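You operate a simulated robot arm through the tools that you are given. There is no shell and no other tool.

You are at the controls of a simulated two-armed robot. One attempt, no reset.

Task
Zero the white tester with the white capped bottle, then switch it off.
Fine: put the bottle back. Set down upright: white capped bottle.

The check looks at the end state, three seconds after you hand in, the way a careful person would. Anything else that was tipped, shoved, dropped, spilled or broken makes it a failure.

Robot
Two 7-joint arms with fingered hands on one trunk that stands fixed in place. Base frame: the origin is at the foot of the trunk, x ahead of it, y to its left, z up; the work surface is at about z = 90. Readings come in cm, degrees, newtons and seconds.
The left shoulder is at [4.9, 18.4, 121.9], the right one opposite. With the tool pointing down near the work surface each hand reaches from about 10 to 82 cm from the base axis, measured 20 degrees to its own side. Payload 4 kg a hand.
The tool frame of a hand sits at the grasp point between the pads (the TCP): z along the fingers, y along the line on which they close. The tips reach 2.6 cm beyond it. The gripper opens to 13.2 cm. The gripper's body begins 7.3 cm behind the TCP. The gripper is a hand of 3 fingers: y runs from the thumb to the fingers, the wrist lies at [0, 0, -22.4] in the tool frame, and closing takes about 1.5 s.
Orientation is told as [roll, pitch, yaw] about the base's x, y, z axes, in that order, counted from this pose: with the fingers straight down and closing along the base's y, the tool's x points along the base's -x, its y along +y and its z along -z.

Tools
- The arms move only by the tool step_arm. It takes "left_commands", "right_commands" or both (then of equal length, played together; a hand with none holds still); each is a list of rows, each a list of 7 numbers: the shift along the tool's x, y, z in cm, then the turn, a rotation vector about the tool's x, y, z in rad, then the opening, from 0 (shut) to 1 (fully open). In form: [[tx, ty, tz, wx, wy, wz, hand], ...]. A call has 1 to 20 rows; each row is the pose to reach, as a shift and turn from the pose commanded when the call began, along the tool's axes at that moment. Rows are played at 5 a second. More than 5 cm and 8.6 degrees between two rows, or a gripper value outside its range, and nothing of the call is played. Where a pose cannot be reached the arm comes as near as it can. A force on the tool above 40 N (or 10 N above the force at the start of the call, whichever is more), or a blocked arm, ends the call early, and 0.2 s more pass. Each finger travels about 7.2 cm/s and halts on what it meets, pressing with about 26 N; the grip force reading is that of the motor and also rises with nothing between the fingers. The clock runs only during rows and for 0.2 s after the last one: add rows that repeat a pose to give the fingers time. The reply holds the time, the measured pose of the TCP, the force on the tool along the base axes, the opening and the grip force, in the units named above and with some noise, with the torque about the TCP (base axes, N m) and any sound that the robot's microphone picked up.
- Cameras (640 x 400 px; columns grow to the right, rows downward): "scene" is now at [13.78, -4.35, 146.84]; the picture's right is [-0.55, -0.83, 0.06], its down [-0.52, 0.28, -0.81] and it looks along [0.65, -0.48, -0.59] (base axes); focal length 315 px, centre (320, 200). "left" rides on the left gripper at [-6.2, 0.3, -9.2] in its tool frame; the picture's right is [-0.05, -1.00, 0.00], its down [0.83, -0.04, -0.56] and it looks along [0.55, -0.03, 0.83] (tool axes); focal length 230 px, centre (320, 200). "right" rides on the right gripper at [6.2, 0.3, -9.2] in its tool frame; the picture's right is [-0.05, 1.00, 0.00], its down [-0.83, -0.04, -0.56] and it looks along [-0.55, -0.03, 0.83] (tool axes); focal length 230 px, centre (320, 200). There is no depth. A picture from a camera that has moved, and an enlarged one, comes with that camera's place and axes in the base frame and with its lens. The place of the scene camera against the robot may be out by one fixed shift of up to 2.5 cm in any direction.
- capture(camera): a new picture of that camera. It takes no simulated time.
- move_column(by): slides the trunk up (or, below 0, down) by that many cm; the arms and the scene camera ride with it, the base frame stays. It gives what a move gives, with no picture.
- grasp_type(shape, hand): the hand has 3 fingers and takes this shape, open, in about a second: jaw (thumb against the fingers, like two jaws); tri (thumb and two fingers); tip (a fingertip pinch); poke (one finger out to press); point (the index stretched); flat (the hand flat); cup (the hand cupped); fist (a fist). The gripper value then closes the fingers along that shape, each until it touches; the sizes above hold for jaw. It gives what a move gives, with no picture.
- turn_head(pan, tilt): turns the head with the scene camera to pan (to the left, within 86 degrees either way) and tilt (down, from -29 to 69), counted from straight ahead of the robot. It gives what a move gives.
- close_up(camera, box): a new picture of the part [left, top, right, bottom] of that camera's present view, enlarged. It takes no simulated time.
- job_done(): hands the job in; it is judged then, once.

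Nothing tells you positions but the pictures and the camera data. Unless the task says otherwise, let go and move clear before handing in.

The tools are called after "Request:" as a command line: name --argument value ..., lists and objects as JSON in quotes. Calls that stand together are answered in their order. step_arm: Moves the arms, as the interface text tells. Its arguments: {"type":"object","properties":{"left_commands":{"type":"array","items":{"type":"array","items":{"type":"number"}}},"right_commands":{"type":"array","items":{"type":"array","items":{"type":"number"}}}},"required":[]} The other tools are called the same way: move_column (by) slides the trunk up or down; grasp_type (shape, hand) gives the hand a shape; turn_head (pan, tilt) turns the head that bears the scene camera; capture (camera) takes a picture; close_up (camera, box) takes an enlarged picture of a part of a camera's view; job_done () hands the job in.

At the start:

```text
t: 0.0
left_tcp_pos: [48.6, -4.65, 122.78]
left_ee_rot: [0.0, 0.0, 0.0]
left_contact_force: [-0.2, -0.2, 0.4]
left_ft_torque: [0.01, -0.01, 0.01]
left_grip_width: 13.22
left_grasp_force: 0.1
left_shape: jaw
right_tcp_pos: [40.27, -50.56, 124.97]
right_ee_rot: [-0.1, 0.0, -0.1]
right_contact_force: [-1.0, -0.2, -0.2]
right_ft_torque: [-0.01, 0.01, 0.01]
right_grip_width: 13.2
right_grasp_force: 0.1
right_shape: jaw
trunk travel left (down, up): [-25.0, 21.2]
head pan, tilt: [-33.7, 30.4]
```

scene: 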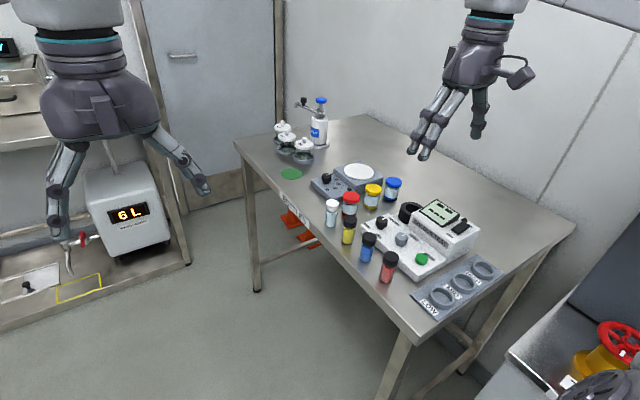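
right: 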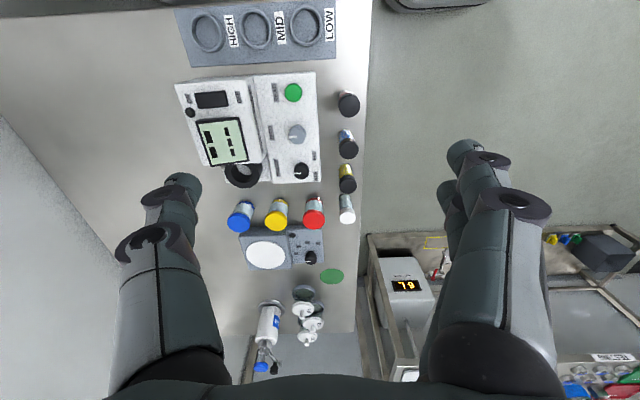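
left: 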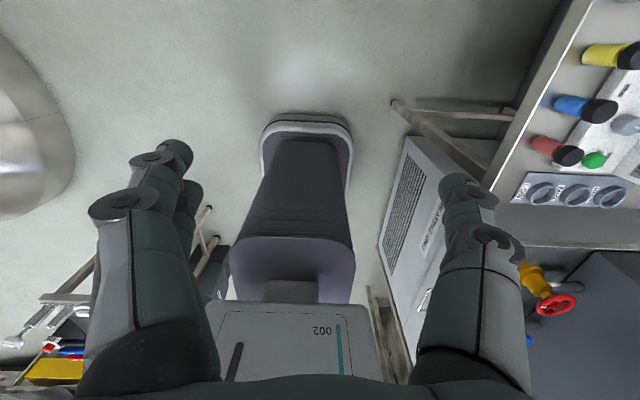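

I see a table with a white tester (display, green button, grey knob, black knob, and a dark ring-shaped well), several coloured vials and one white-capped vial near the table edge. I'll look closer before moving.

Request:
close_up --camera "scene" --box '[300, 150, 520, 320]'

Request:
close_up --camera "right" --box '[160, 0, 380, 140]'

Request:
close_up --camera "right" --box '[170, 70, 370, 290]'

```text
2.35 times, centred on (410, 235) of scene
camera zoom: at [13.78, -4.35, 146.84], right [-0.55, -0.83, 0.06], down [-0.52, 0.28, -0.81], along [0.65, -0.48, -0.59], focal length 740 px, centre (108, 118)
```

zoom: 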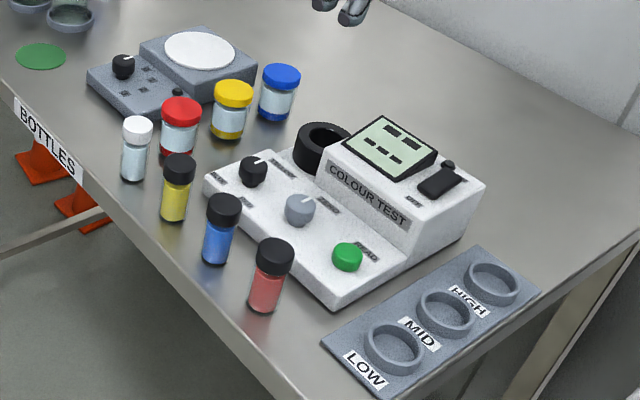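

```text
2.86 times, centred on (270, 70) of right
camera zoom: at [34.22, -50.3, 134.17], right [0.05, 1.0, 0.0], down [0.83, -0.04, 0.56], along [0.55, -0.03, -0.83], focal length 657 px, centre (463, 571)
```

zoom: 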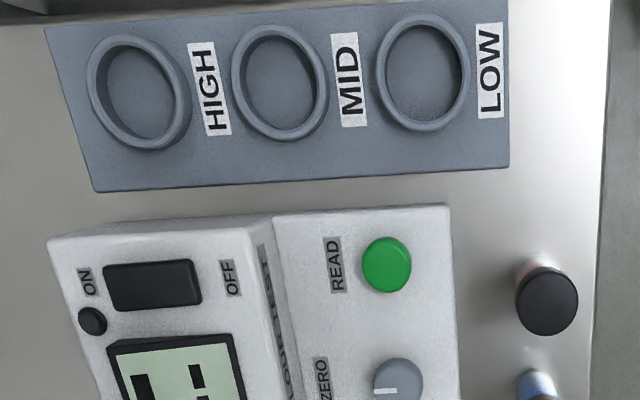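

```text
1.82 times, centred on (270, 180) of right
camera zoom: at [34.22, -50.3, 134.17], right [0.05, 1.0, 0.0], down [0.83, -0.04, 0.56], along [0.55, -0.03, -0.83], focal length 418 px, centre (411, 236)
```

zoom: 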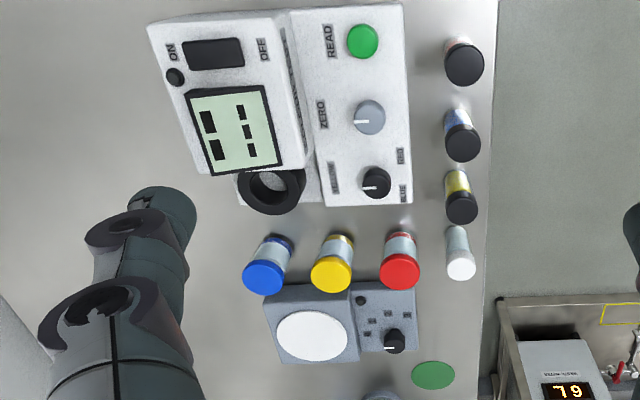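

The tester has a labelled rocker (ON/OFF), display, READ button, ZERO knob and a colour selector. I'll read the labels and display more closely.

Request:
close_up --camera "right" --box '[190, 110, 270, 190]'

Request:
close_up --camera "right" --box '[250, 80, 330, 190]'

Request:
close_up --camera "scene" --box '[360, 190, 480, 270]'

Request:
close_up --camera "right" --box '[220, 180, 370, 290]'

```text
5.00 times, centred on (230, 150) of right
camera zoom: at [34.22, -50.3, 134.17], right [0.05, 1.0, 0.0], down [0.83, -0.04, 0.56], along [0.55, -0.03, -0.83], focal length 1150 px, centre (770, 450)
```

zoom: 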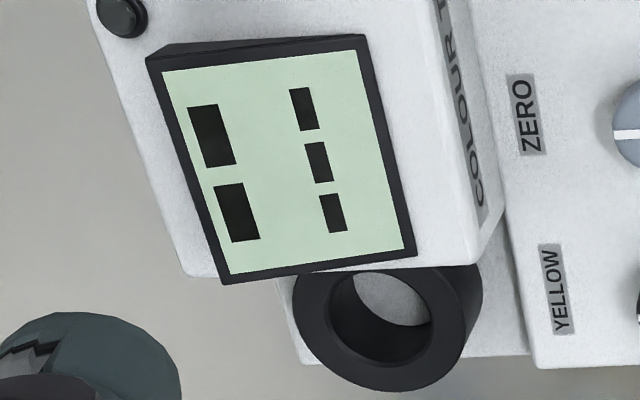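

```text
3.64 times, centred on (290, 135) of right
camera zoom: at [34.22, -50.3, 134.17], right [0.05, 1.0, 0.0], down [0.83, -0.04, 0.56], along [0.55, -0.03, -0.83], focal length 837 px, centre (429, 436)
```

zoom: 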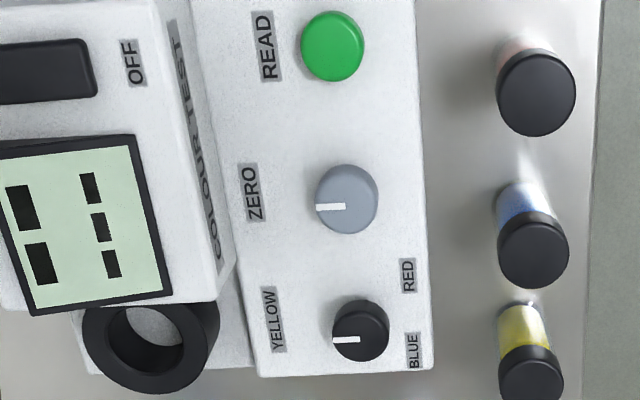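

```text
5.00 times, centred on (420, 230) of scene
camera zoom: at [13.78, -4.35, 146.84], right [-0.55, -0.83, 0.06], down [-0.52, 0.28, -0.81], along [0.65, -0.48, -0.59], focal length 1573 px, centre (-180, 50)
```

zoom: 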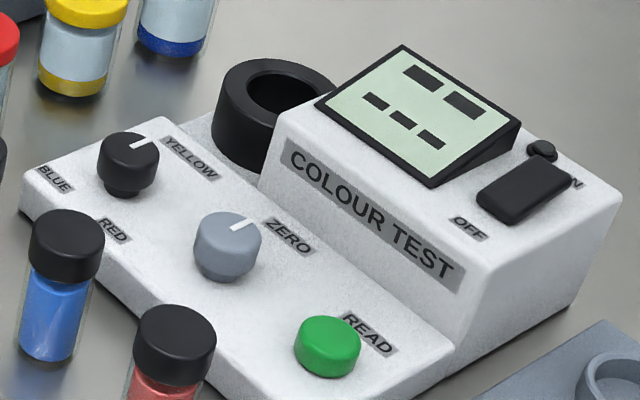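

```text
3.64 times, centred on (295, 235) of right
camera zoom: at [34.22, -50.3, 134.17], right [0.05, 1.0, 0.0], down [0.83, -0.04, 0.56], along [0.55, -0.03, -0.83], focal length 837 px, centre (411, 73)
```

zoom: 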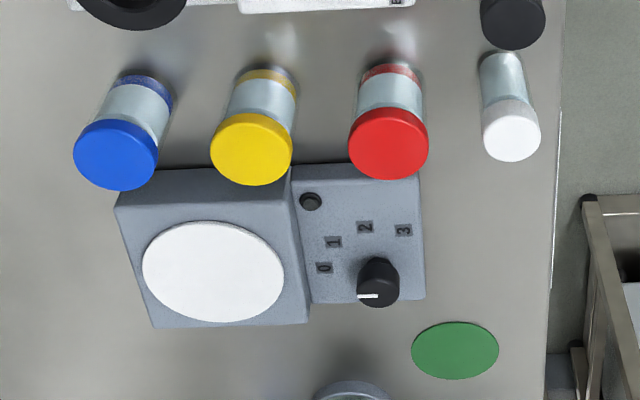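

Request:
turn_head --pan -52 --tilt 42

Request:
capture --camera "scene"

```text
t: 0.8
left_tcp_pos: [48.62, -4.73, 122.7]
left_ee_rot: [0.0, 0.0, 0.1]
left_contact_force: [0.5, 0.3, -0.3]
left_ft_torque: [0.01, 0.02, 0.0]
left_grip_width: 13.18
left_grasp_force: 0.1
left_shape: jaw
right_tcp_pos: [40.31, -50.38, 124.84]
right_ee_rot: [0.0, -0.1, -0.1]
right_contact_force: [-0.4, 0.7, 0.5]
right_ft_torque: [0.01, -0.01, 0.01]
right_grip_width: 13.19
right_grasp_force: 0.0
right_shape: jaw
trunk travel left (down, up): [-25.0, 21.2]
head pan, tilt: [-52.0, 42.0]
```

```text
taken
camera scene: at [11.24, -5.92, 145.36], right [-0.78, -0.62, 0.09], down [-0.5, 0.53, -0.69], along [0.38, -0.59, -0.72], focal length 315 px, centre (320, 200)
```

scene: 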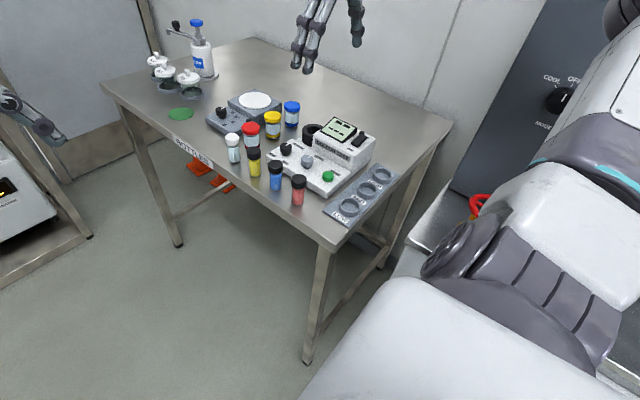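

I'll lower the right hand a bit over the tester to get closer views for measuring.

Request:
step_arm --right_commands '[[1, -1.6, 3.2, 0, 0, 0, 1], [2, -3.2, 6.4, 0, 0, 0, 1], [3, -4.8, 9.6, 0, 0, 0, 1], [3.8, -6.5, 13, 0, 0, 0, 1], [3.8, -6.5, 13, 0, 0, 0, 1]]'

Request:
capture --camera "right"

```text
t: 2.0
left_tcp_pos: [48.61, -4.66, 122.75]
left_ee_rot: [0.0, 0.0, 0.1]
left_contact_force: [-0.7, -0.1, -0.2]
left_ft_torque: [-0.02, 0.02, 0.02]
left_grip_width: 13.19
left_grasp_force: 0.1
left_shape: jaw
right_tcp_pos: [36.6, -57.2, 111.8]
right_ee_rot: [0.0, 0.0, 0.1]
right_contact_force: [-0.7, 0.6, 0.2]
right_ft_torque: [-0.01, 0.01, 0.0]
right_grip_width: 13.18
right_grasp_force: 0.0
right_shape: jaw
trunk travel left (down, up): [-25.0, 21.2]
head pan, tilt: [-52.0, 42.0]
```

```text
taken
camera right: at [30.43, -56.99, 121.11], right [0.05, 1.0, 0.0], down [0.83, -0.04, 0.56], along [0.55, -0.03, -0.83], focal length 230 px, centre (320, 200)
```

right: 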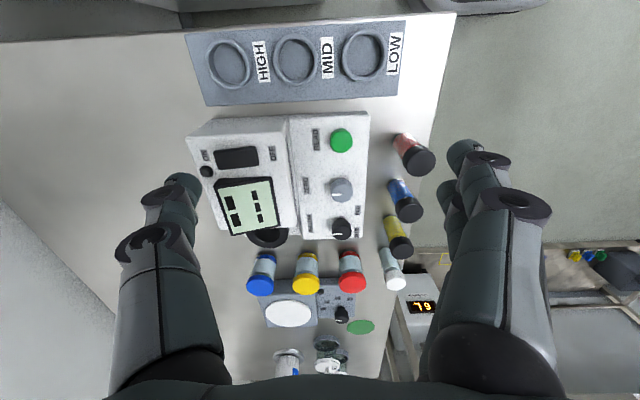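

Request:
close_up --camera "right" --box '[180, 100, 300, 250]'

Request:
close_up --camera "right" --box '[280, 110, 440, 290]'

Request:
close_up --camera "right" --box '[180, 10, 440, 140]'

```text
2.67 times, centred on (240, 175) of right
camera zoom: at [30.43, -56.99, 121.11], right [0.05, 1.0, 0.0], down [0.83, -0.04, 0.56], along [0.55, -0.03, -0.83], focal length 614 px, centre (533, 267)
```

zoom: 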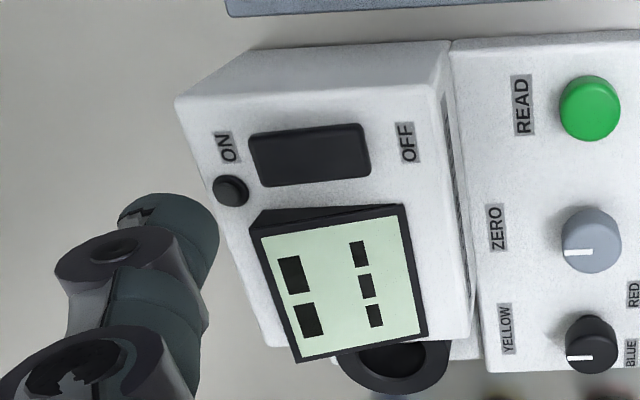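

```text
2.22 times, centred on (360, 200) of right
camera zoom: at [30.43, -56.99, 121.11], right [0.05, 1.0, 0.0], down [0.83, -0.04, 0.56], along [0.55, -0.03, -0.83], focal length 511 px, centre (231, 200)
```

zoom: 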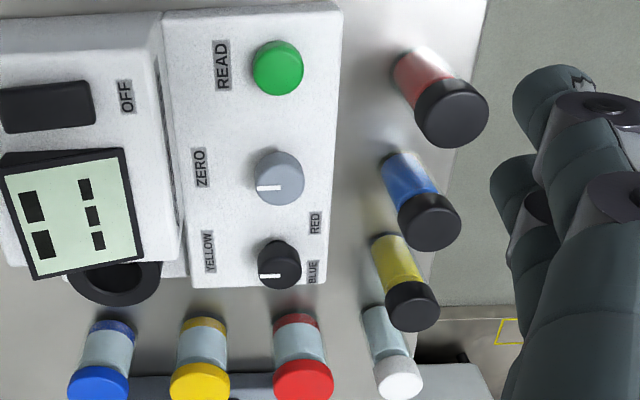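

```text
2.46 times, centred on (310, 75) of right
camera zoom: at [30.43, -56.99, 121.11], right [0.05, 1.0, 0.0], down [0.83, -0.04, 0.56], along [0.55, -0.03, -0.83], focal length 566 px, centre (345, 508)
```

zoom: 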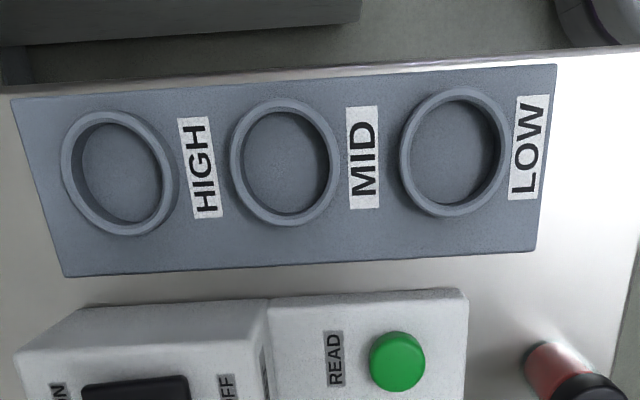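

Request:
step_arm --right_commands '[[-2, -2.4, 1, 0, 0, 0, 1], [-4, -4.8, 2, 0, 0, 0, 1], [-6, -7, 3, 0, 0, 0, 1], [-7.4, -8.8, 3.8, 0, 0, 0, 1], [-7.4, -8.8, 3.8, 0, 0, 0, 1]]'

Request:
capture --camera "right"

Request:
close_up --camera "scene" --box '[260, 90, 420, 210]'

```text
t: 3.2
left_tcp_pos: [48.54, -4.67, 122.87]
left_ee_rot: [0.0, 0.0, 0.0]
left_contact_force: [-0.5, -0.1, -0.2]
left_ft_torque: [0.02, 0.0, -0.01]
left_grip_width: 13.18
left_grasp_force: 0.0
left_shape: jaw
right_tcp_pos: [43.93, -65.84, 108.08]
right_ee_rot: [0.0, 0.0, 0.0]
right_contact_force: [-0.7, 1.1, 0.0]
right_ft_torque: [-0.04, -0.01, 0.0]
right_grip_width: 13.22
right_grasp_force: 0.0
right_shape: jaw
trunk travel left (down, up): [-25.0, 21.2]
head pan, tilt: [-52.0, 42.0]
```

```text
taken
camera right: at [37.73, -65.67, 117.45], right [0.05, 1.0, 0.0], down [0.83, -0.04, 0.56], along [0.55, -0.03, -0.83], focal length 230 px, centre (320, 200)
```

right: 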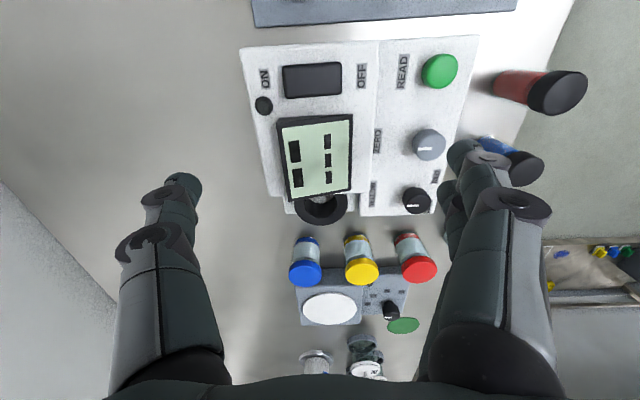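

```text
3.33 times, centred on (340, 150) of scene
camera zoom: at [11.17, -5.89, 145.37], right [-0.78, -0.62, 0.09], down [-0.49, 0.53, -0.69], along [0.38, -0.59, -0.72], focal length 1049 px, centre (253, 367)
```

zoom: 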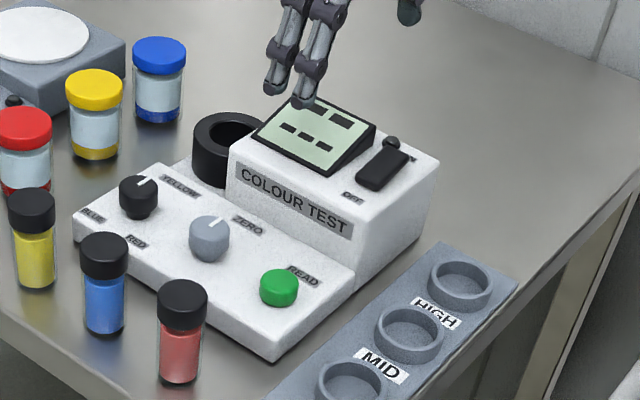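

Request:
close_up --camera "right" --box '[230, 100, 390, 260]'

Request:
close_up --camera "right" --box '[330, 30, 490, 220]'

Request:
close_up --camera "scene" --box '[290, 110, 350, 160]'

```text
2.50 times, centred on (310, 180) of right
camera zoom: at [37.73, -65.67, 117.45], right [0.05, 1.0, 0.0], down [0.83, -0.04, 0.56], along [0.55, -0.03, -0.83], focal length 575 px, centre (345, 250)
```

zoom: 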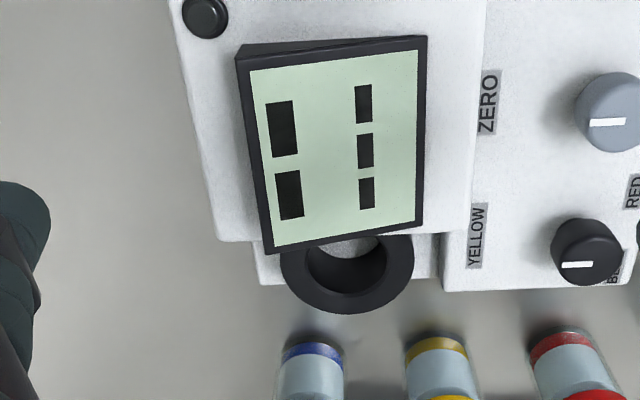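

```text
2.11 times, centred on (410, 125) of right
camera zoom: at [37.73, -65.67, 117.45], right [0.05, 1.0, 0.0], down [0.83, -0.04, 0.56], along [0.55, -0.03, -0.83], focal length 484 px, centre (130, 358)
```

zoom: 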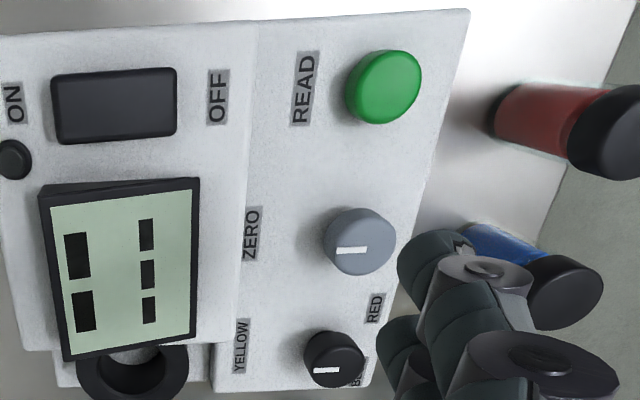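

```text
8.00 times, centred on (320, 135) of scene
camera zoom: at [11.17, -5.89, 145.37], right [-0.78, -0.62, 0.09], down [-0.49, 0.53, -0.69], along [0.38, -0.59, -0.72], focal length 2517 px, centre (320, 720)
```

zoom: 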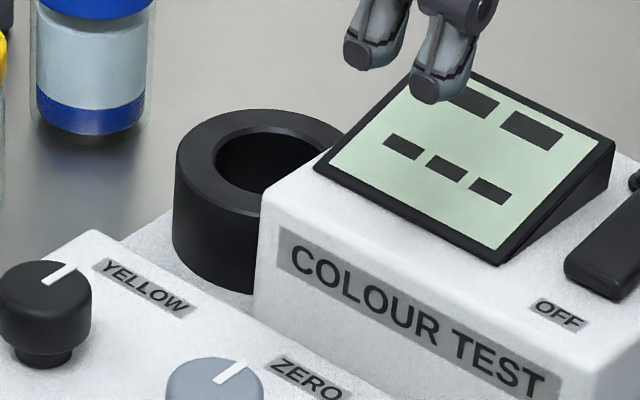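

The tester well is a black ring around (53, -66) with its top at about z = 95.5; the white bottle is around (64, -46), cap top at about 96. I'll move the right hand above the bottle with the jaws partly closed.

Request:
step_arm --right_commands '[[-2.9, 2.8, 0, 0, 0, 0, 0.9], [-5.8, 5.6, 0, 0, 0, 0, 0.8], [-8.7, 8.5, 0, 0, 0, 0, 0.7], [-11.6, 11.4, 0, 0, 0, 0, 0.6], [-14.4, 14.2, 0, 0, 0, 0, 0.5], [-17.2, 17, 0, 0, 0, 0, 0.45], [-20.1, 19.8, 0, 0, 0, 0, 0.42], [-20.1, 19.8, 0, 0, 0, 0, 0.42], [-20.1, 19.8, 0, 0, 0, 0, 0.42]]'

Request:
capture --camera "right"

Request:
capture --camera "scene"

```text
t: 5.2
left_tcp_pos: [48.73, -4.75, 122.7]
left_ee_rot: [0.1, 0.1, 0.0]
left_contact_force: [0.1, 0.0, -0.4]
left_ft_torque: [0.02, 0.0, 0.01]
left_grip_width: 13.17
left_grasp_force: 0.2
left_shape: jaw
right_tcp_pos: [64.12, -45.76, 108.13]
right_ee_rot: [-0.1, 0.0, 0.0]
right_contact_force: [-0.5, -0.1, 1.5]
right_ft_torque: [-0.01, -0.05, -0.01]
right_grip_width: 5.58
right_grasp_force: 0.1
right_shape: jaw
trunk travel left (down, up): [-25.0, 21.2]
head pan, tilt: [-52.0, 42.0]
```

```text
taken
camera right: at [58.0, -45.64, 117.48], right [0.05, 1.0, 0.0], down [0.83, -0.04, 0.56], along [0.55, -0.03, -0.83], focal length 230 px, centre (320, 200)
```

right: 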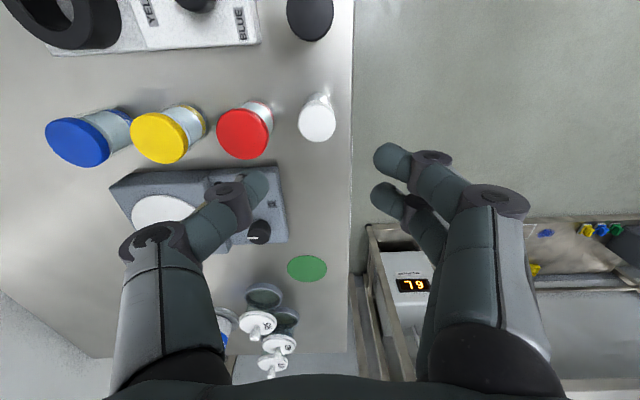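

```text
taken
camera scene: at [11.24, -5.91, 145.36], right [-0.78, -0.62, 0.09], down [-0.5, 0.53, -0.69], along [0.38, -0.59, -0.72], focal length 315 px, centre (320, 200)
```

scene: 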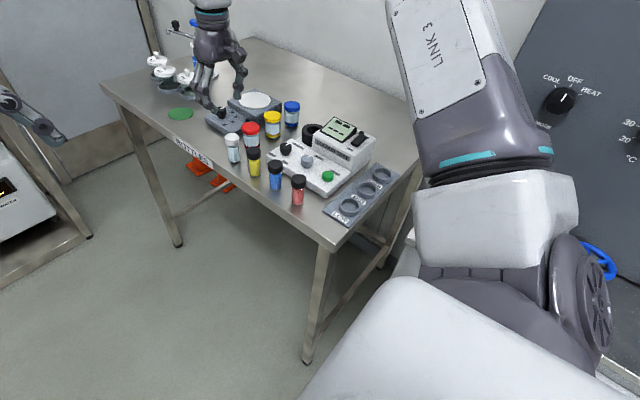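

Request:
close_up --camera "right" --box '[260, 60, 380, 160]'

Request:
close_up --camera "scene" --box '[180, 60, 300, 190]'

```text
4.00 times, centred on (320, 110) of right
camera zoom: at [58.0, -45.64, 117.48], right [0.05, 1.0, 0.0], down [0.83, -0.04, 0.56], along [0.55, -0.03, -0.83], focal length 920 px, centre (320, 560)
```

zoom: 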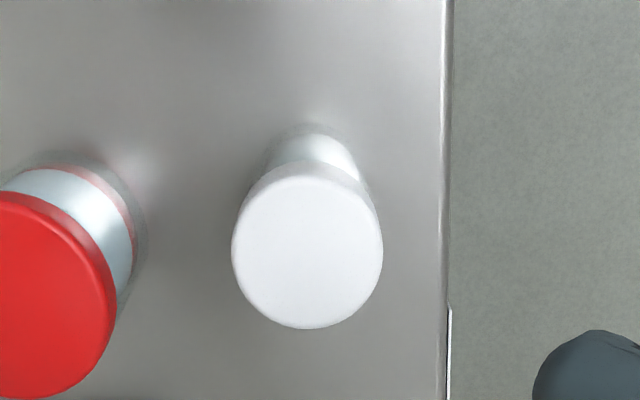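

```text
3.08 times, centred on (240, 125) of scene
camera zoom: at [11.24, -5.91, 145.36], right [-0.78, -0.62, 0.09], down [-0.5, 0.53, -0.69], along [0.38, -0.59, -0.72], focal length 968 px, centre (566, 431)
```

zoom: 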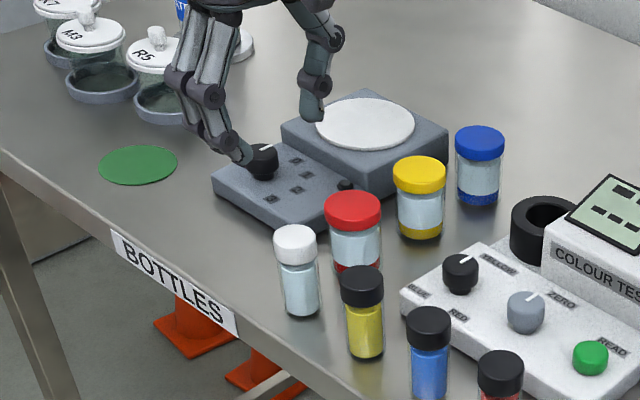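

The white cap is at about (63.6, -46.2) with its top near z = 96.5. I'll centre over it and go down to just above it, then check.

Request:
step_arm --right_commands '[[0.5, -0.4, 2, 0, 0, 0, 0.42], [0.5, -0.4, 5, 0, 0, 0, 0.42], [0.5, -0.4, 7, 0, 0, 0, 0.42], [0.5, -0.4, 7, 0, 0, 0, 0.42]]'

Request:
capture --camera "right"

Request:
close_up --camera "scene" --box '[190, 90, 290, 180]'

```text
t: 6.2
left_tcp_pos: [48.57, -4.76, 122.83]
left_ee_rot: [0.0, 0.1, 0.0]
left_contact_force: [1.0, -0.2, -0.1]
left_ft_torque: [-0.01, 0.01, -0.03]
left_grip_width: 13.21
left_grasp_force: 0.1
left_shape: jaw
right_tcp_pos: [63.45, -46.24, 101.03]
right_ee_rot: [0.0, 0.0, 0.0]
right_contact_force: [0.3, 0.3, 0.7]
right_ft_torque: [0.0, -0.02, -0.01]
right_grip_width: 5.6
right_grasp_force: 0.1
right_shape: jaw
trunk travel left (down, up): [-25.0, 21.2]
head pan, tilt: [-52.0, 42.0]
```

```text
taken
camera right: at [57.3, -46.15, 110.36], right [0.05, 1.0, 0.0], down [0.83, -0.04, 0.56], along [0.55, -0.03, -0.83], focal length 230 px, centre (320, 200)
```

right: 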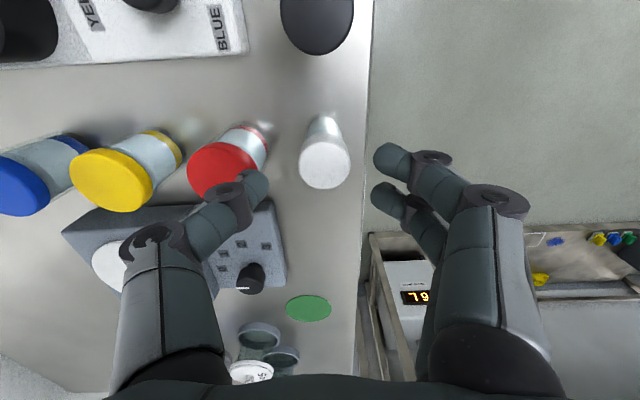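

```text
4.44 times, centred on (240, 135) of scene
camera zoom: at [11.2, -5.93, 145.36], right [-0.78, -0.62, 0.09], down [-0.49, 0.53, -0.69], along [0.38, -0.59, -0.72], focal length 1398 px, centre (676, 489)
```

zoom: 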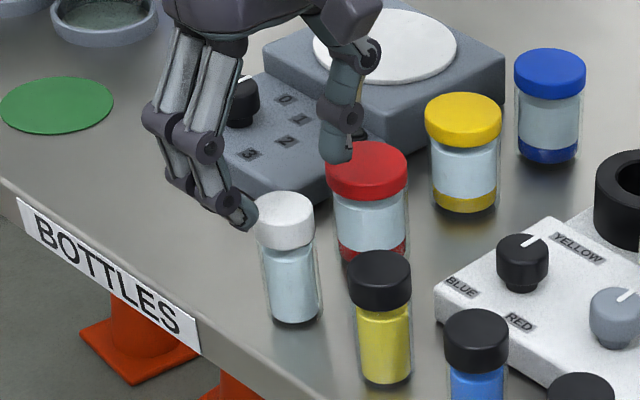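

Request:
step_arm --right_commands '[[-0.15, 0.05, 1.5, 0, 0, 0, 0.36], [-0.15, 0.05, 3, 0, 0, 0, 0.36], [-0.15, 0.05, 3.2, 0, 0, 0, 0.36]]'

Request:
capture --camera "right"

Request:
close_up --camera "scene" --box '[200, 100, 280, 170]'

```text
t: 7.0
left_tcp_pos: [48.65, -4.7, 122.78]
left_ee_rot: [0.0, 0.0, 0.0]
left_contact_force: [-0.9, -0.7, -0.6]
left_ft_torque: [-0.02, -0.01, 0.01]
left_grip_width: 13.19
left_grasp_force: 0.0
left_shape: jaw
right_tcp_pos: [63.74, -46.3, 97.9]
right_ee_rot: [0.0, 0.0, -0.1]
right_contact_force: [-0.8, 0.0, 0.6]
right_ft_torque: [0.01, -0.04, 0.01]
right_grip_width: 4.79
right_grasp_force: 0.0
right_shape: jaw
trunk travel left (down, up): [-25.0, 21.2]
head pan, tilt: [-52.0, 42.0]
```

```text
taken
camera right: at [57.58, -46.14, 107.18], right [0.05, 1.0, 0.0], down [0.83, -0.04, 0.56], along [0.55, -0.03, -0.83], focal length 230 px, centre (320, 200)
```

right: 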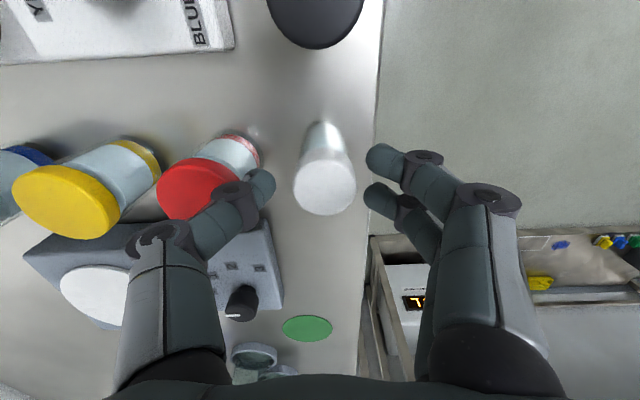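

```text
5.71 times, centred on (240, 135) of scene
camera zoom: at [11.23, -5.91, 145.36], right [-0.78, -0.62, 0.09], down [-0.5, 0.53, -0.69], along [0.38, -0.59, -0.72], focal length 1798 px, centre (777, 571)
```

zoom: 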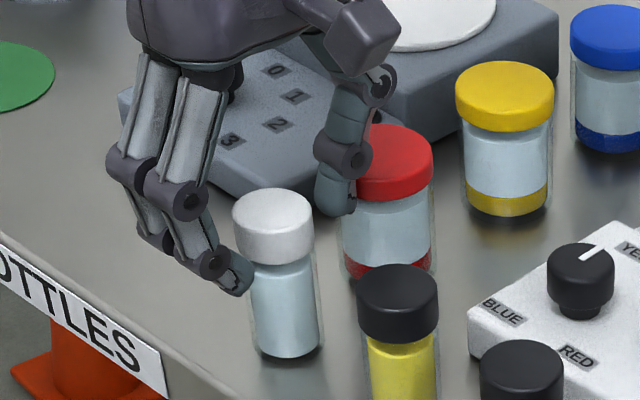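

The cap sits between thumb and fingers, with the fingertips near the cap's lower edge. I'll raise a little and close gently on the cap.

Request:
step_arm --right_commands '[[0, 0.1, -0.3, 0, 0, 0, 0.34], [0, 0.1, -0.3, 0, 0, 0, 0.31], [0, 0.1, -0.3, 0, 0, 0, 0.28], [0, 0.1, -0.3, 0, 0, 0, 0.25], [0, 0.1, -0.3, 0, 0, 0, 0.22], [0, 0.1, -0.3, 0, 0, 0, 0.19], [0, 0.1, -0.3, 0, 0, 0, 0.15], [0, 0.1, -0.3, 0, 0, 0, 0.12]]'

Request:
capture --camera "right"

Request:
close_up --camera "scene" --box '[200, 100, 280, 170]'

```text
t: 8.8
left_tcp_pos: [48.71, -4.77, 122.84]
left_ee_rot: [0.0, 0.0, 0.0]
left_contact_force: [-0.8, 0.2, 0.2]
left_ft_torque: [0.0, 0.0, -0.04]
left_grip_width: 13.21
left_grasp_force: 0.0
left_shape: jaw
right_tcp_pos: [63.74, -46.16, 98.15]
right_ee_rot: [0.0, 0.0, 0.0]
right_contact_force: [0.4, -0.2, 0.2]
right_ft_torque: [0.0, 0.0, 0.02]
right_grip_width: 2.32
right_grasp_force: 26.0
right_shape: jaw
trunk travel left (down, up): [-25.0, 21.2]
head pan, tilt: [-52.0, 42.0]
```

```text
taken
camera right: at [57.54, -46.05, 107.45], right [0.05, 1.0, 0.0], down [0.83, -0.04, 0.55], along [0.55, -0.03, -0.83], focal length 230 px, centre (320, 200)
```

right: 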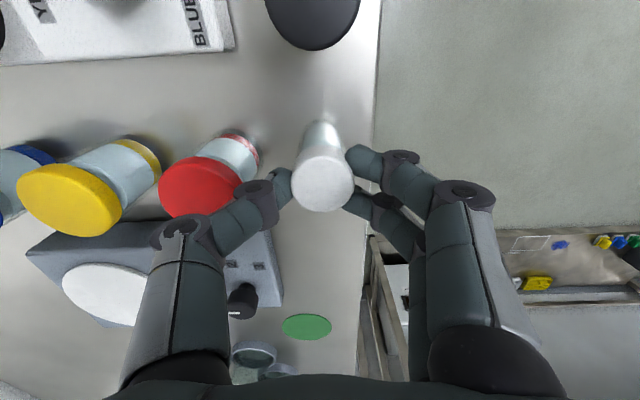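

```text
5.71 times, centred on (240, 135) of scene
camera zoom: at [11.25, -5.93, 145.35], right [-0.78, -0.62, 0.09], down [-0.5, 0.53, -0.69], along [0.38, -0.59, -0.72], focal length 1798 px, centre (777, 571)
```

zoom: 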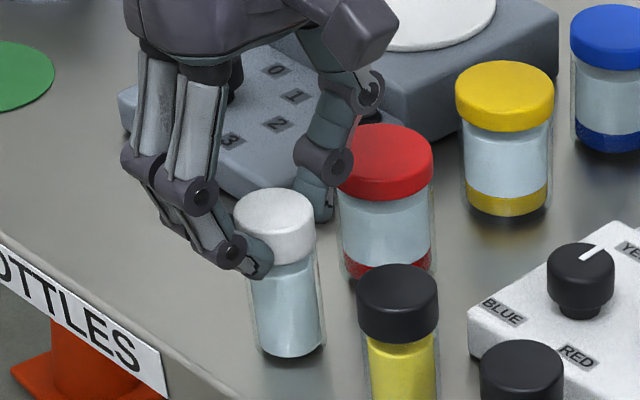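

The cap is gripped (26 N). I'll lift straight up slowly and check that the bottle hangs well.

Request:
step_arm --right_commands '[[0, 0, -0.5, 0, 0, 0, 0.12], [0, 0, -1.5, 0, 0, 0, 0.12], [0, 0, -3, 0, 0, 0, 0.12], [0, 0, -5, 0, 0, 0, 0.12], [0, 0, -7, 0, 0, 0, 0.12], [0, 0, -9, 0, 0, 0, 0.12], [0, 0, -9, 0, 0, 0, 0.12]]'

Request:
capture --camera "right"

Request:
capture --camera "scene"

```text
t: 10.4
left_tcp_pos: [48.6, -4.67, 122.72]
left_ee_rot: [-0.1, 0.0, 0.0]
left_contact_force: [0.7, 0.5, 0.5]
left_ft_torque: [0.0, -0.01, 0.01]
left_grip_width: 13.19
left_grasp_force: 0.1
left_shape: jaw
right_tcp_pos: [63.77, -46.31, 107.06]
right_ee_rot: [0.0, 0.0, -0.2]
right_contact_force: [-0.7, 0.0, -0.8]
right_ft_torque: [-0.02, 0.01, -0.01]
right_grip_width: 2.3
right_grasp_force: 26.1
right_shape: jaw
trunk travel left (down, up): [-25.0, 21.2]
head pan, tilt: [-52.0, 42.0]
```

```text
taken
camera right: at [57.58, -46.12, 116.42], right [0.05, 1.0, 0.0], down [0.83, -0.04, 0.56], along [0.55, -0.03, -0.83], focal length 230 px, centre (320, 200)
```

right: 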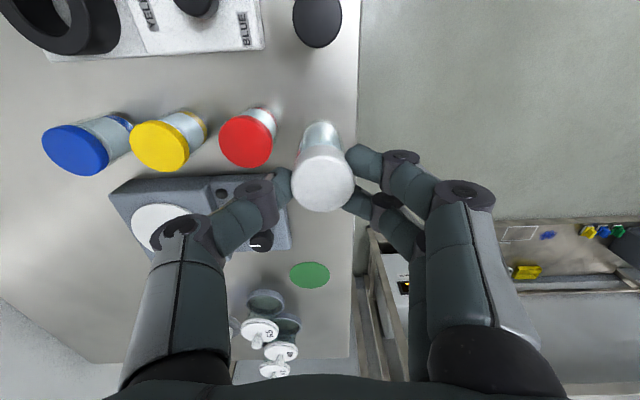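

```text
taken
camera scene: at [11.28, -5.95, 145.35], right [-0.78, -0.62, 0.09], down [-0.5, 0.53, -0.69], along [0.38, -0.59, -0.72], focal length 315 px, centre (320, 200)
```

scene: 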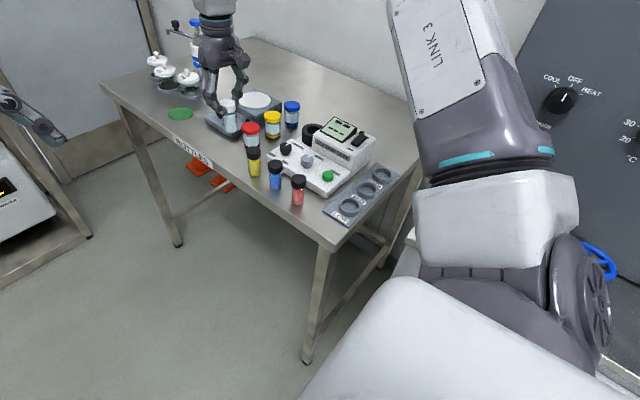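

The bottle lifted cleanly and hangs upright. Next I carry it toward the well, stopping short at x ≈ 57.5 so the camera can see the ring.

Request:
step_arm --right_commands '[[1, -3.3, 0, 0, 0, 0, 0.12], [2, -6.6, 0, 0, 0, 0, 0.12], [3, -9.9, 0, 0, 0, 0, 0.12], [4.2, -13.2, 0, 0, 0, 0, 0.12], [5.3, -16.5, 0, 0, 0, 0, 0.12], [6.3, -19.8, 0, 0, 0, 0, 0.12], [6.3, -19.8, 0, 0, 0, 0, 0.12], [6.3, -19.8, 0, 0, 0, 0, 0.12]]'

Request:
capture --camera "right"

Request:
close_up --camera "right" --box '[240, 20, 400, 130]'

Request:
close_up --camera "scene" --box '[260, 70, 400, 180]'

```text
t: 12.2
left_tcp_pos: [48.75, -4.75, 122.8]
left_ee_rot: [0.1, 0.0, 0.1]
left_contact_force: [-0.1, -0.1, 0.8]
left_ft_torque: [-0.02, 0.01, -0.01]
left_grip_width: 13.19
left_grasp_force: 0.0
left_shape: jaw
right_tcp_pos: [57.34, -66.22, 107.07]
right_ee_rot: [0.0, 0.0, -0.1]
right_contact_force: [0.2, -1.0, -0.8]
right_ft_torque: [-0.01, -0.01, 0.01]
right_grip_width: 2.29
right_grasp_force: 26.2
right_shape: jaw
trunk travel left (down, up): [-25.0, 21.2]
head pan, tilt: [-52.0, 42.0]
```

```text
taken
camera right: at [51.25, -66.02, 116.44], right [0.05, 1.0, 0.0], down [0.83, -0.04, 0.56], along [0.55, -0.03, -0.83], focal length 230 px, centre (320, 200)
```

right: 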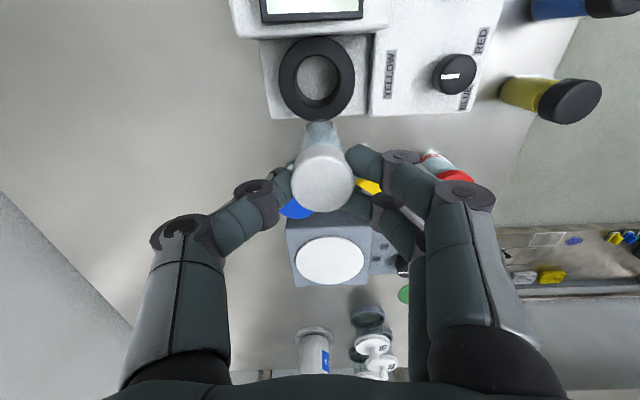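

```text
3.64 times, centred on (320, 75) of right
camera zoom: at [51.25, -66.02, 116.44], right [0.05, 1.0, 0.0], down [0.83, -0.04, 0.56], along [0.55, -0.03, -0.83], focal length 837 px, centre (320, 654)
```

zoom: 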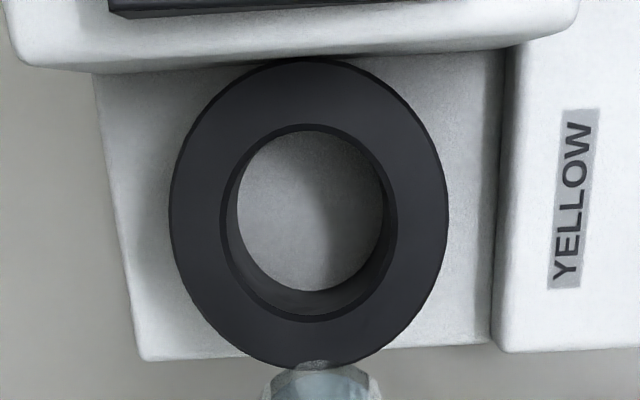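

```text
3.64 times, centred on (330, 125) of scene
camera zoom: at [11.24, -5.93, 145.36], right [-0.78, -0.62, 0.09], down [-0.5, 0.53, -0.69], along [0.38, -0.59, -0.72], focal length 1144 px, centre (284, 473)
```

zoom: 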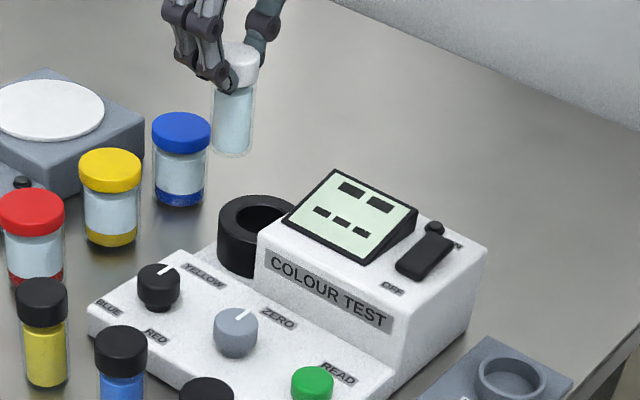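

Request:
close_up --camera "right" --box '[260, 100, 380, 220]'

Request:
close_up --camera "scene" --box '[295, 65, 345, 120]'

```text
3.33 times, centred on (320, 160) of right
camera zoom: at [51.25, -66.02, 116.44], right [0.05, 1.0, 0.0], down [0.83, -0.04, 0.56], along [0.55, -0.03, -0.83], focal length 767 px, centre (320, 333)
```

zoom: 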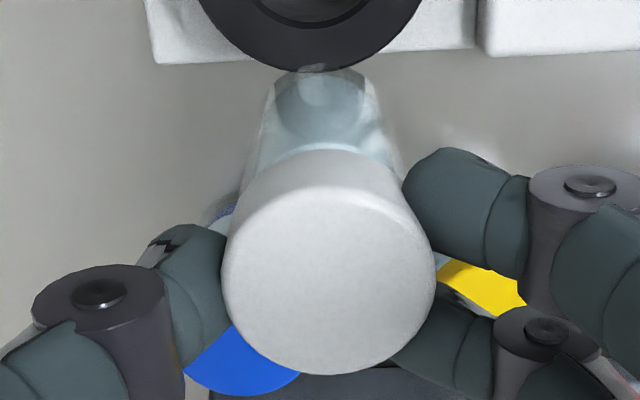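

```text
7.27 times, centred on (320, 92) of scene
camera zoom: at [11.24, -5.93, 145.36], right [-0.78, -0.62, 0.09], down [-0.5, 0.53, -0.69], along [0.38, -0.59, -0.72], focal length 2288 px, centre (320, 982)
```

zoom: 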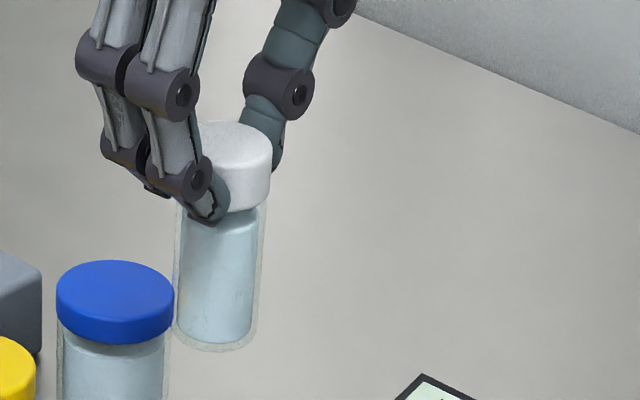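

The bottle axis is about 3.65 cm beyond the ring centre in x and 0.2 cm in y. I'll shift over the ring and lower until the bottle's bottom is just above the rim, then check.

Request:
step_arm --right_commands '[[1.8, -0.1, 0, 0, 0, 0, 0.12], [3.64, -0.2, 0, 0, 0, 0, 0.12], [3.64, -0.2, 1.2, 0, 0, 0, 0.12], [3.64, -0.2, 2.4, 0, 0, 0, 0.12], [3.64, -0.2, 2.4, 0, 0, 0, 0.12]]'

Request:
capture --camera "right"

Request:
close_up --camera "scene" --box '[290, 80, 370, 150]'

```text
t: 13.4
left_tcp_pos: [48.68, -4.68, 122.75]
left_ee_rot: [0.0, 0.0, 0.0]
left_contact_force: [-0.5, 0.1, 0.3]
left_ft_torque: [-0.02, -0.02, 0.02]
left_grip_width: 13.2
left_grasp_force: 0.1
left_shape: jaw
right_tcp_pos: [53.74, -66.2, 104.78]
right_ee_rot: [0.1, 0.0, 0.0]
right_contact_force: [-0.7, -0.4, -0.8]
right_ft_torque: [0.0, -0.01, -0.01]
right_grip_width: 2.31
right_grasp_force: 26.3
right_shape: jaw
trunk travel left (down, up): [-25.0, 21.2]
head pan, tilt: [-52.0, 42.0]
```

```text
taken
camera right: at [47.6, -66.12, 114.05], right [0.05, 1.0, 0.0], down [0.83, -0.04, 0.56], along [0.55, -0.03, -0.83], focal length 230 px, centre (320, 200)
```

right: 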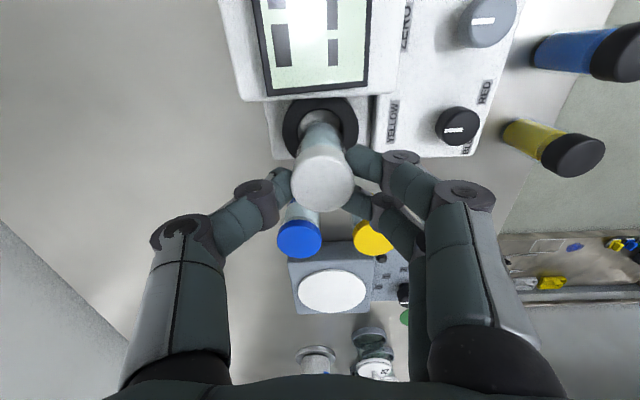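

```text
5.71 times, centred on (330, 115) of scene
camera zoom: at [11.21, -5.92, 145.36], right [-0.78, -0.62, 0.09], down [-0.49, 0.53, -0.69], along [0.38, -0.59, -0.72], focal length 1798 px, centre (263, 686)
```

zoom: 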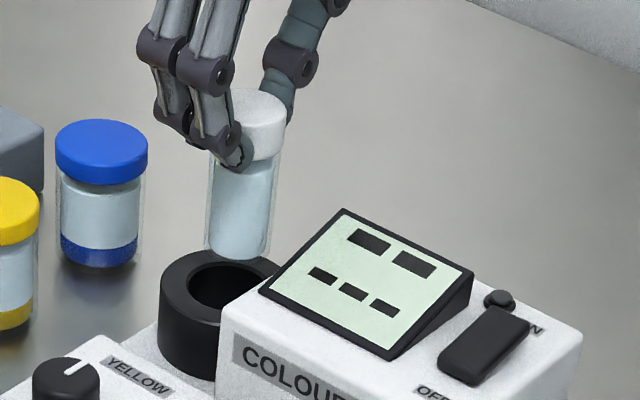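

Alignment looks good from both views. I'll lower the bottle into the ring in small steps, watching the force.

Request:
step_arm --right_commands '[[0, 0, 0.6, 0, 0, 0, 0.12], [0, 0, 1.2, 0, 0, 0, 0.12], [0, 0, 1.8, 0, 0, 0, 0.12], [0, 0, 2.4, 0, 0, 0, 0.12], [0, 0, 3.0, 0, 0, 0, 0.12], [0, 0, 3.4, 0, 0, 0, 0.12], [0, 0, 3.4, 0, 0, 0, 0.12]]'

Request:
capture --camera "right"

Request:
close_up --camera "scene" --box '[290, 80, 370, 150]'

```text
t: 15.0
left_tcp_pos: [48.6, -4.78, 122.8]
left_ee_rot: [0.1, 0.0, 0.0]
left_contact_force: [-0.4, 0.2, -0.5]
left_ft_torque: [0.01, 0.03, 0.02]
left_grip_width: 13.18
left_grasp_force: 0.1
left_shape: jaw
right_tcp_pos: [53.67, -66.14, 101.45]
right_ee_rot: [0.0, 0.0, 0.0]
right_contact_force: [0.0, 0.1, -1.2]
right_ft_torque: [0.0, -0.01, 0.02]
right_grip_width: 2.3
right_grasp_force: 26.7
right_shape: jaw
trunk travel left (down, up): [-25.0, 21.2]
head pan, tilt: [-52.0, 42.0]
```

```text
taken
camera right: at [47.57, -66.06, 110.65], right [0.05, 1.0, 0.0], down [0.83, -0.04, 0.56], along [0.55, -0.03, -0.83], focal length 230 px, centre (320, 200)
```

right: 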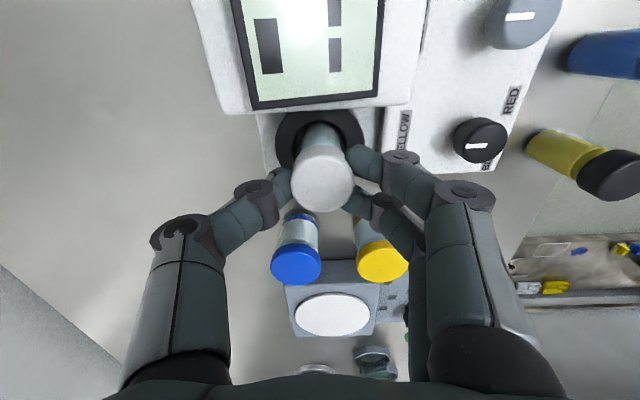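

```text
5.71 times, centred on (330, 115) of scene
camera zoom: at [11.24, -5.93, 145.36], right [-0.78, -0.62, 0.09], down [-0.5, 0.53, -0.69], along [0.38, -0.59, -0.72], focal length 1798 px, centre (263, 686)
```

zoom: 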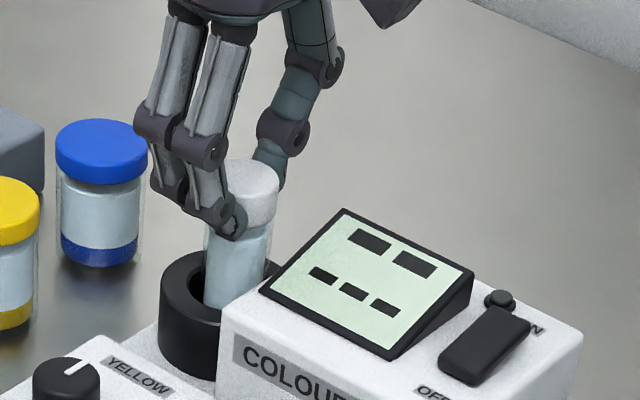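

Request:
step_arm --right_commands '[[0, 0, 0.5, 0, 0, 0, 0.12], [0, 0, 1.0, 0, 0, 0, 0.12], [0, 0, 1.4, 0, 0, 0, 0.12], [0, 0, 1.7, 0, 0, 0, 0.12], [0, 0, 2.0, 0, 0, 0, 0.12], [0, 0, 2.2, 0, 0, 0, 0.12], [0, 0, 2.2, 0, 0, 0, 0.12]]'

Request:
close_up --camera "scene" --box '[290, 80, 370, 150]'

Request:
capture --camera "right"

```text
t: 16.6
left_tcp_pos: [48.59, -4.83, 122.84]
left_ee_rot: [0.0, -0.1, 0.0]
left_contact_force: [0.3, -0.3, 0.1]
left_ft_torque: [-0.02, -0.01, 0.01]
left_grip_width: 13.2
left_grasp_force: 0.1
left_shape: jaw
right_tcp_pos: [53.71, -66.2, 99.32]
right_ee_rot: [-0.1, -0.2, -0.1]
right_contact_force: [0.5, -0.9, 4.4]
right_ft_torque: [-0.03, 0.07, 0.02]
right_grip_width: 2.3
right_grasp_force: 25.6
right_shape: jaw
trunk travel left (down, up): [-25.0, 21.2]
head pan, tilt: [-52.0, 42.0]
```

```text
5.71 times, centred on (330, 115) of scene
camera zoom: at [11.21, -5.91, 145.37], right [-0.78, -0.62, 0.09], down [-0.5, 0.53, -0.69], along [0.38, -0.59, -0.72], focal length 1798 px, centre (263, 686)
```

zoom: 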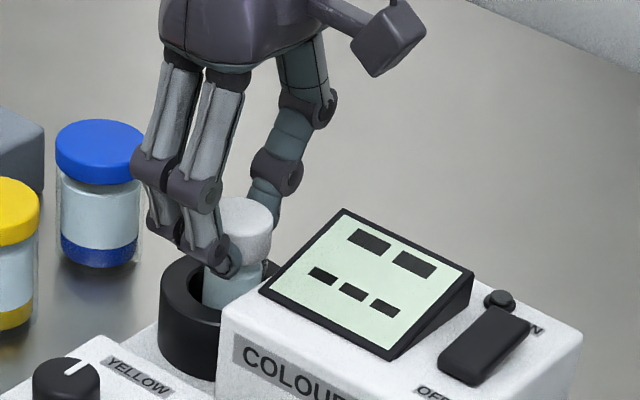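

```text
taken
camera right: at [47.64, -66.04, 108.59], right [0.05, 1.0, 0.0], down [0.83, -0.04, 0.56], along [0.56, -0.03, -0.83], focal length 230 px, centre (320, 200)
```

right: 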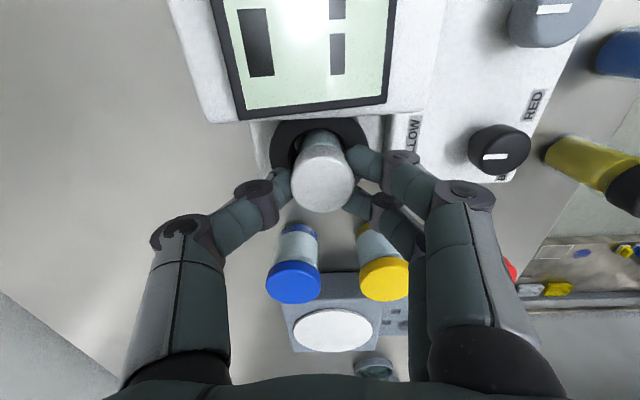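

Request:
step_arm --right_commands '[[0, 0, 0.1, 0, 0, 0, 0.12], [0, 0, 0.2, 0, 0, 0, 0.12], [0, 0, 0.2, 0, 0, 0, 0.12]]'

Request:
close_up --camera "right" --box '[250, 100, 390, 220]'

```text
t: 17.4
left_tcp_pos: [48.64, -4.58, 122.82]
left_ee_rot: [0.0, 0.1, 0.0]
left_contact_force: [-0.5, -0.1, 0.2]
left_ft_torque: [0.01, -0.02, 0.02]
left_grip_width: 13.19
left_grasp_force: 0.0
left_shape: jaw
right_tcp_pos: [53.63, -66.15, 99.2]
right_ee_rot: [-0.1, -0.2, 0.0]
right_contact_force: [3.2, -2.8, 15.6]
right_ft_torque: [-0.04, -0.05, 0.02]
right_grip_width: 2.37
right_grasp_force: 26.0
right_shape: jaw
trunk travel left (down, up): [-25.0, 21.2]
head pan, tilt: [-52.0, 42.0]
```

```text
3.33 times, centred on (320, 160) of right
camera zoom: at [47.57, -66.0, 108.49], right [0.05, 1.0, 0.0], down [0.83, -0.04, 0.56], along [0.56, -0.03, -0.83], focal length 767 px, centre (320, 333)
```

zoom: 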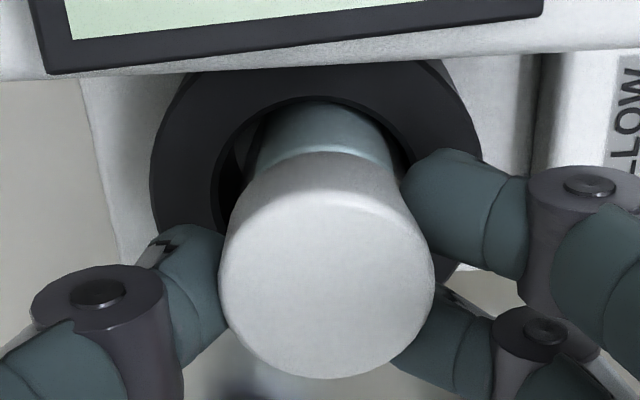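

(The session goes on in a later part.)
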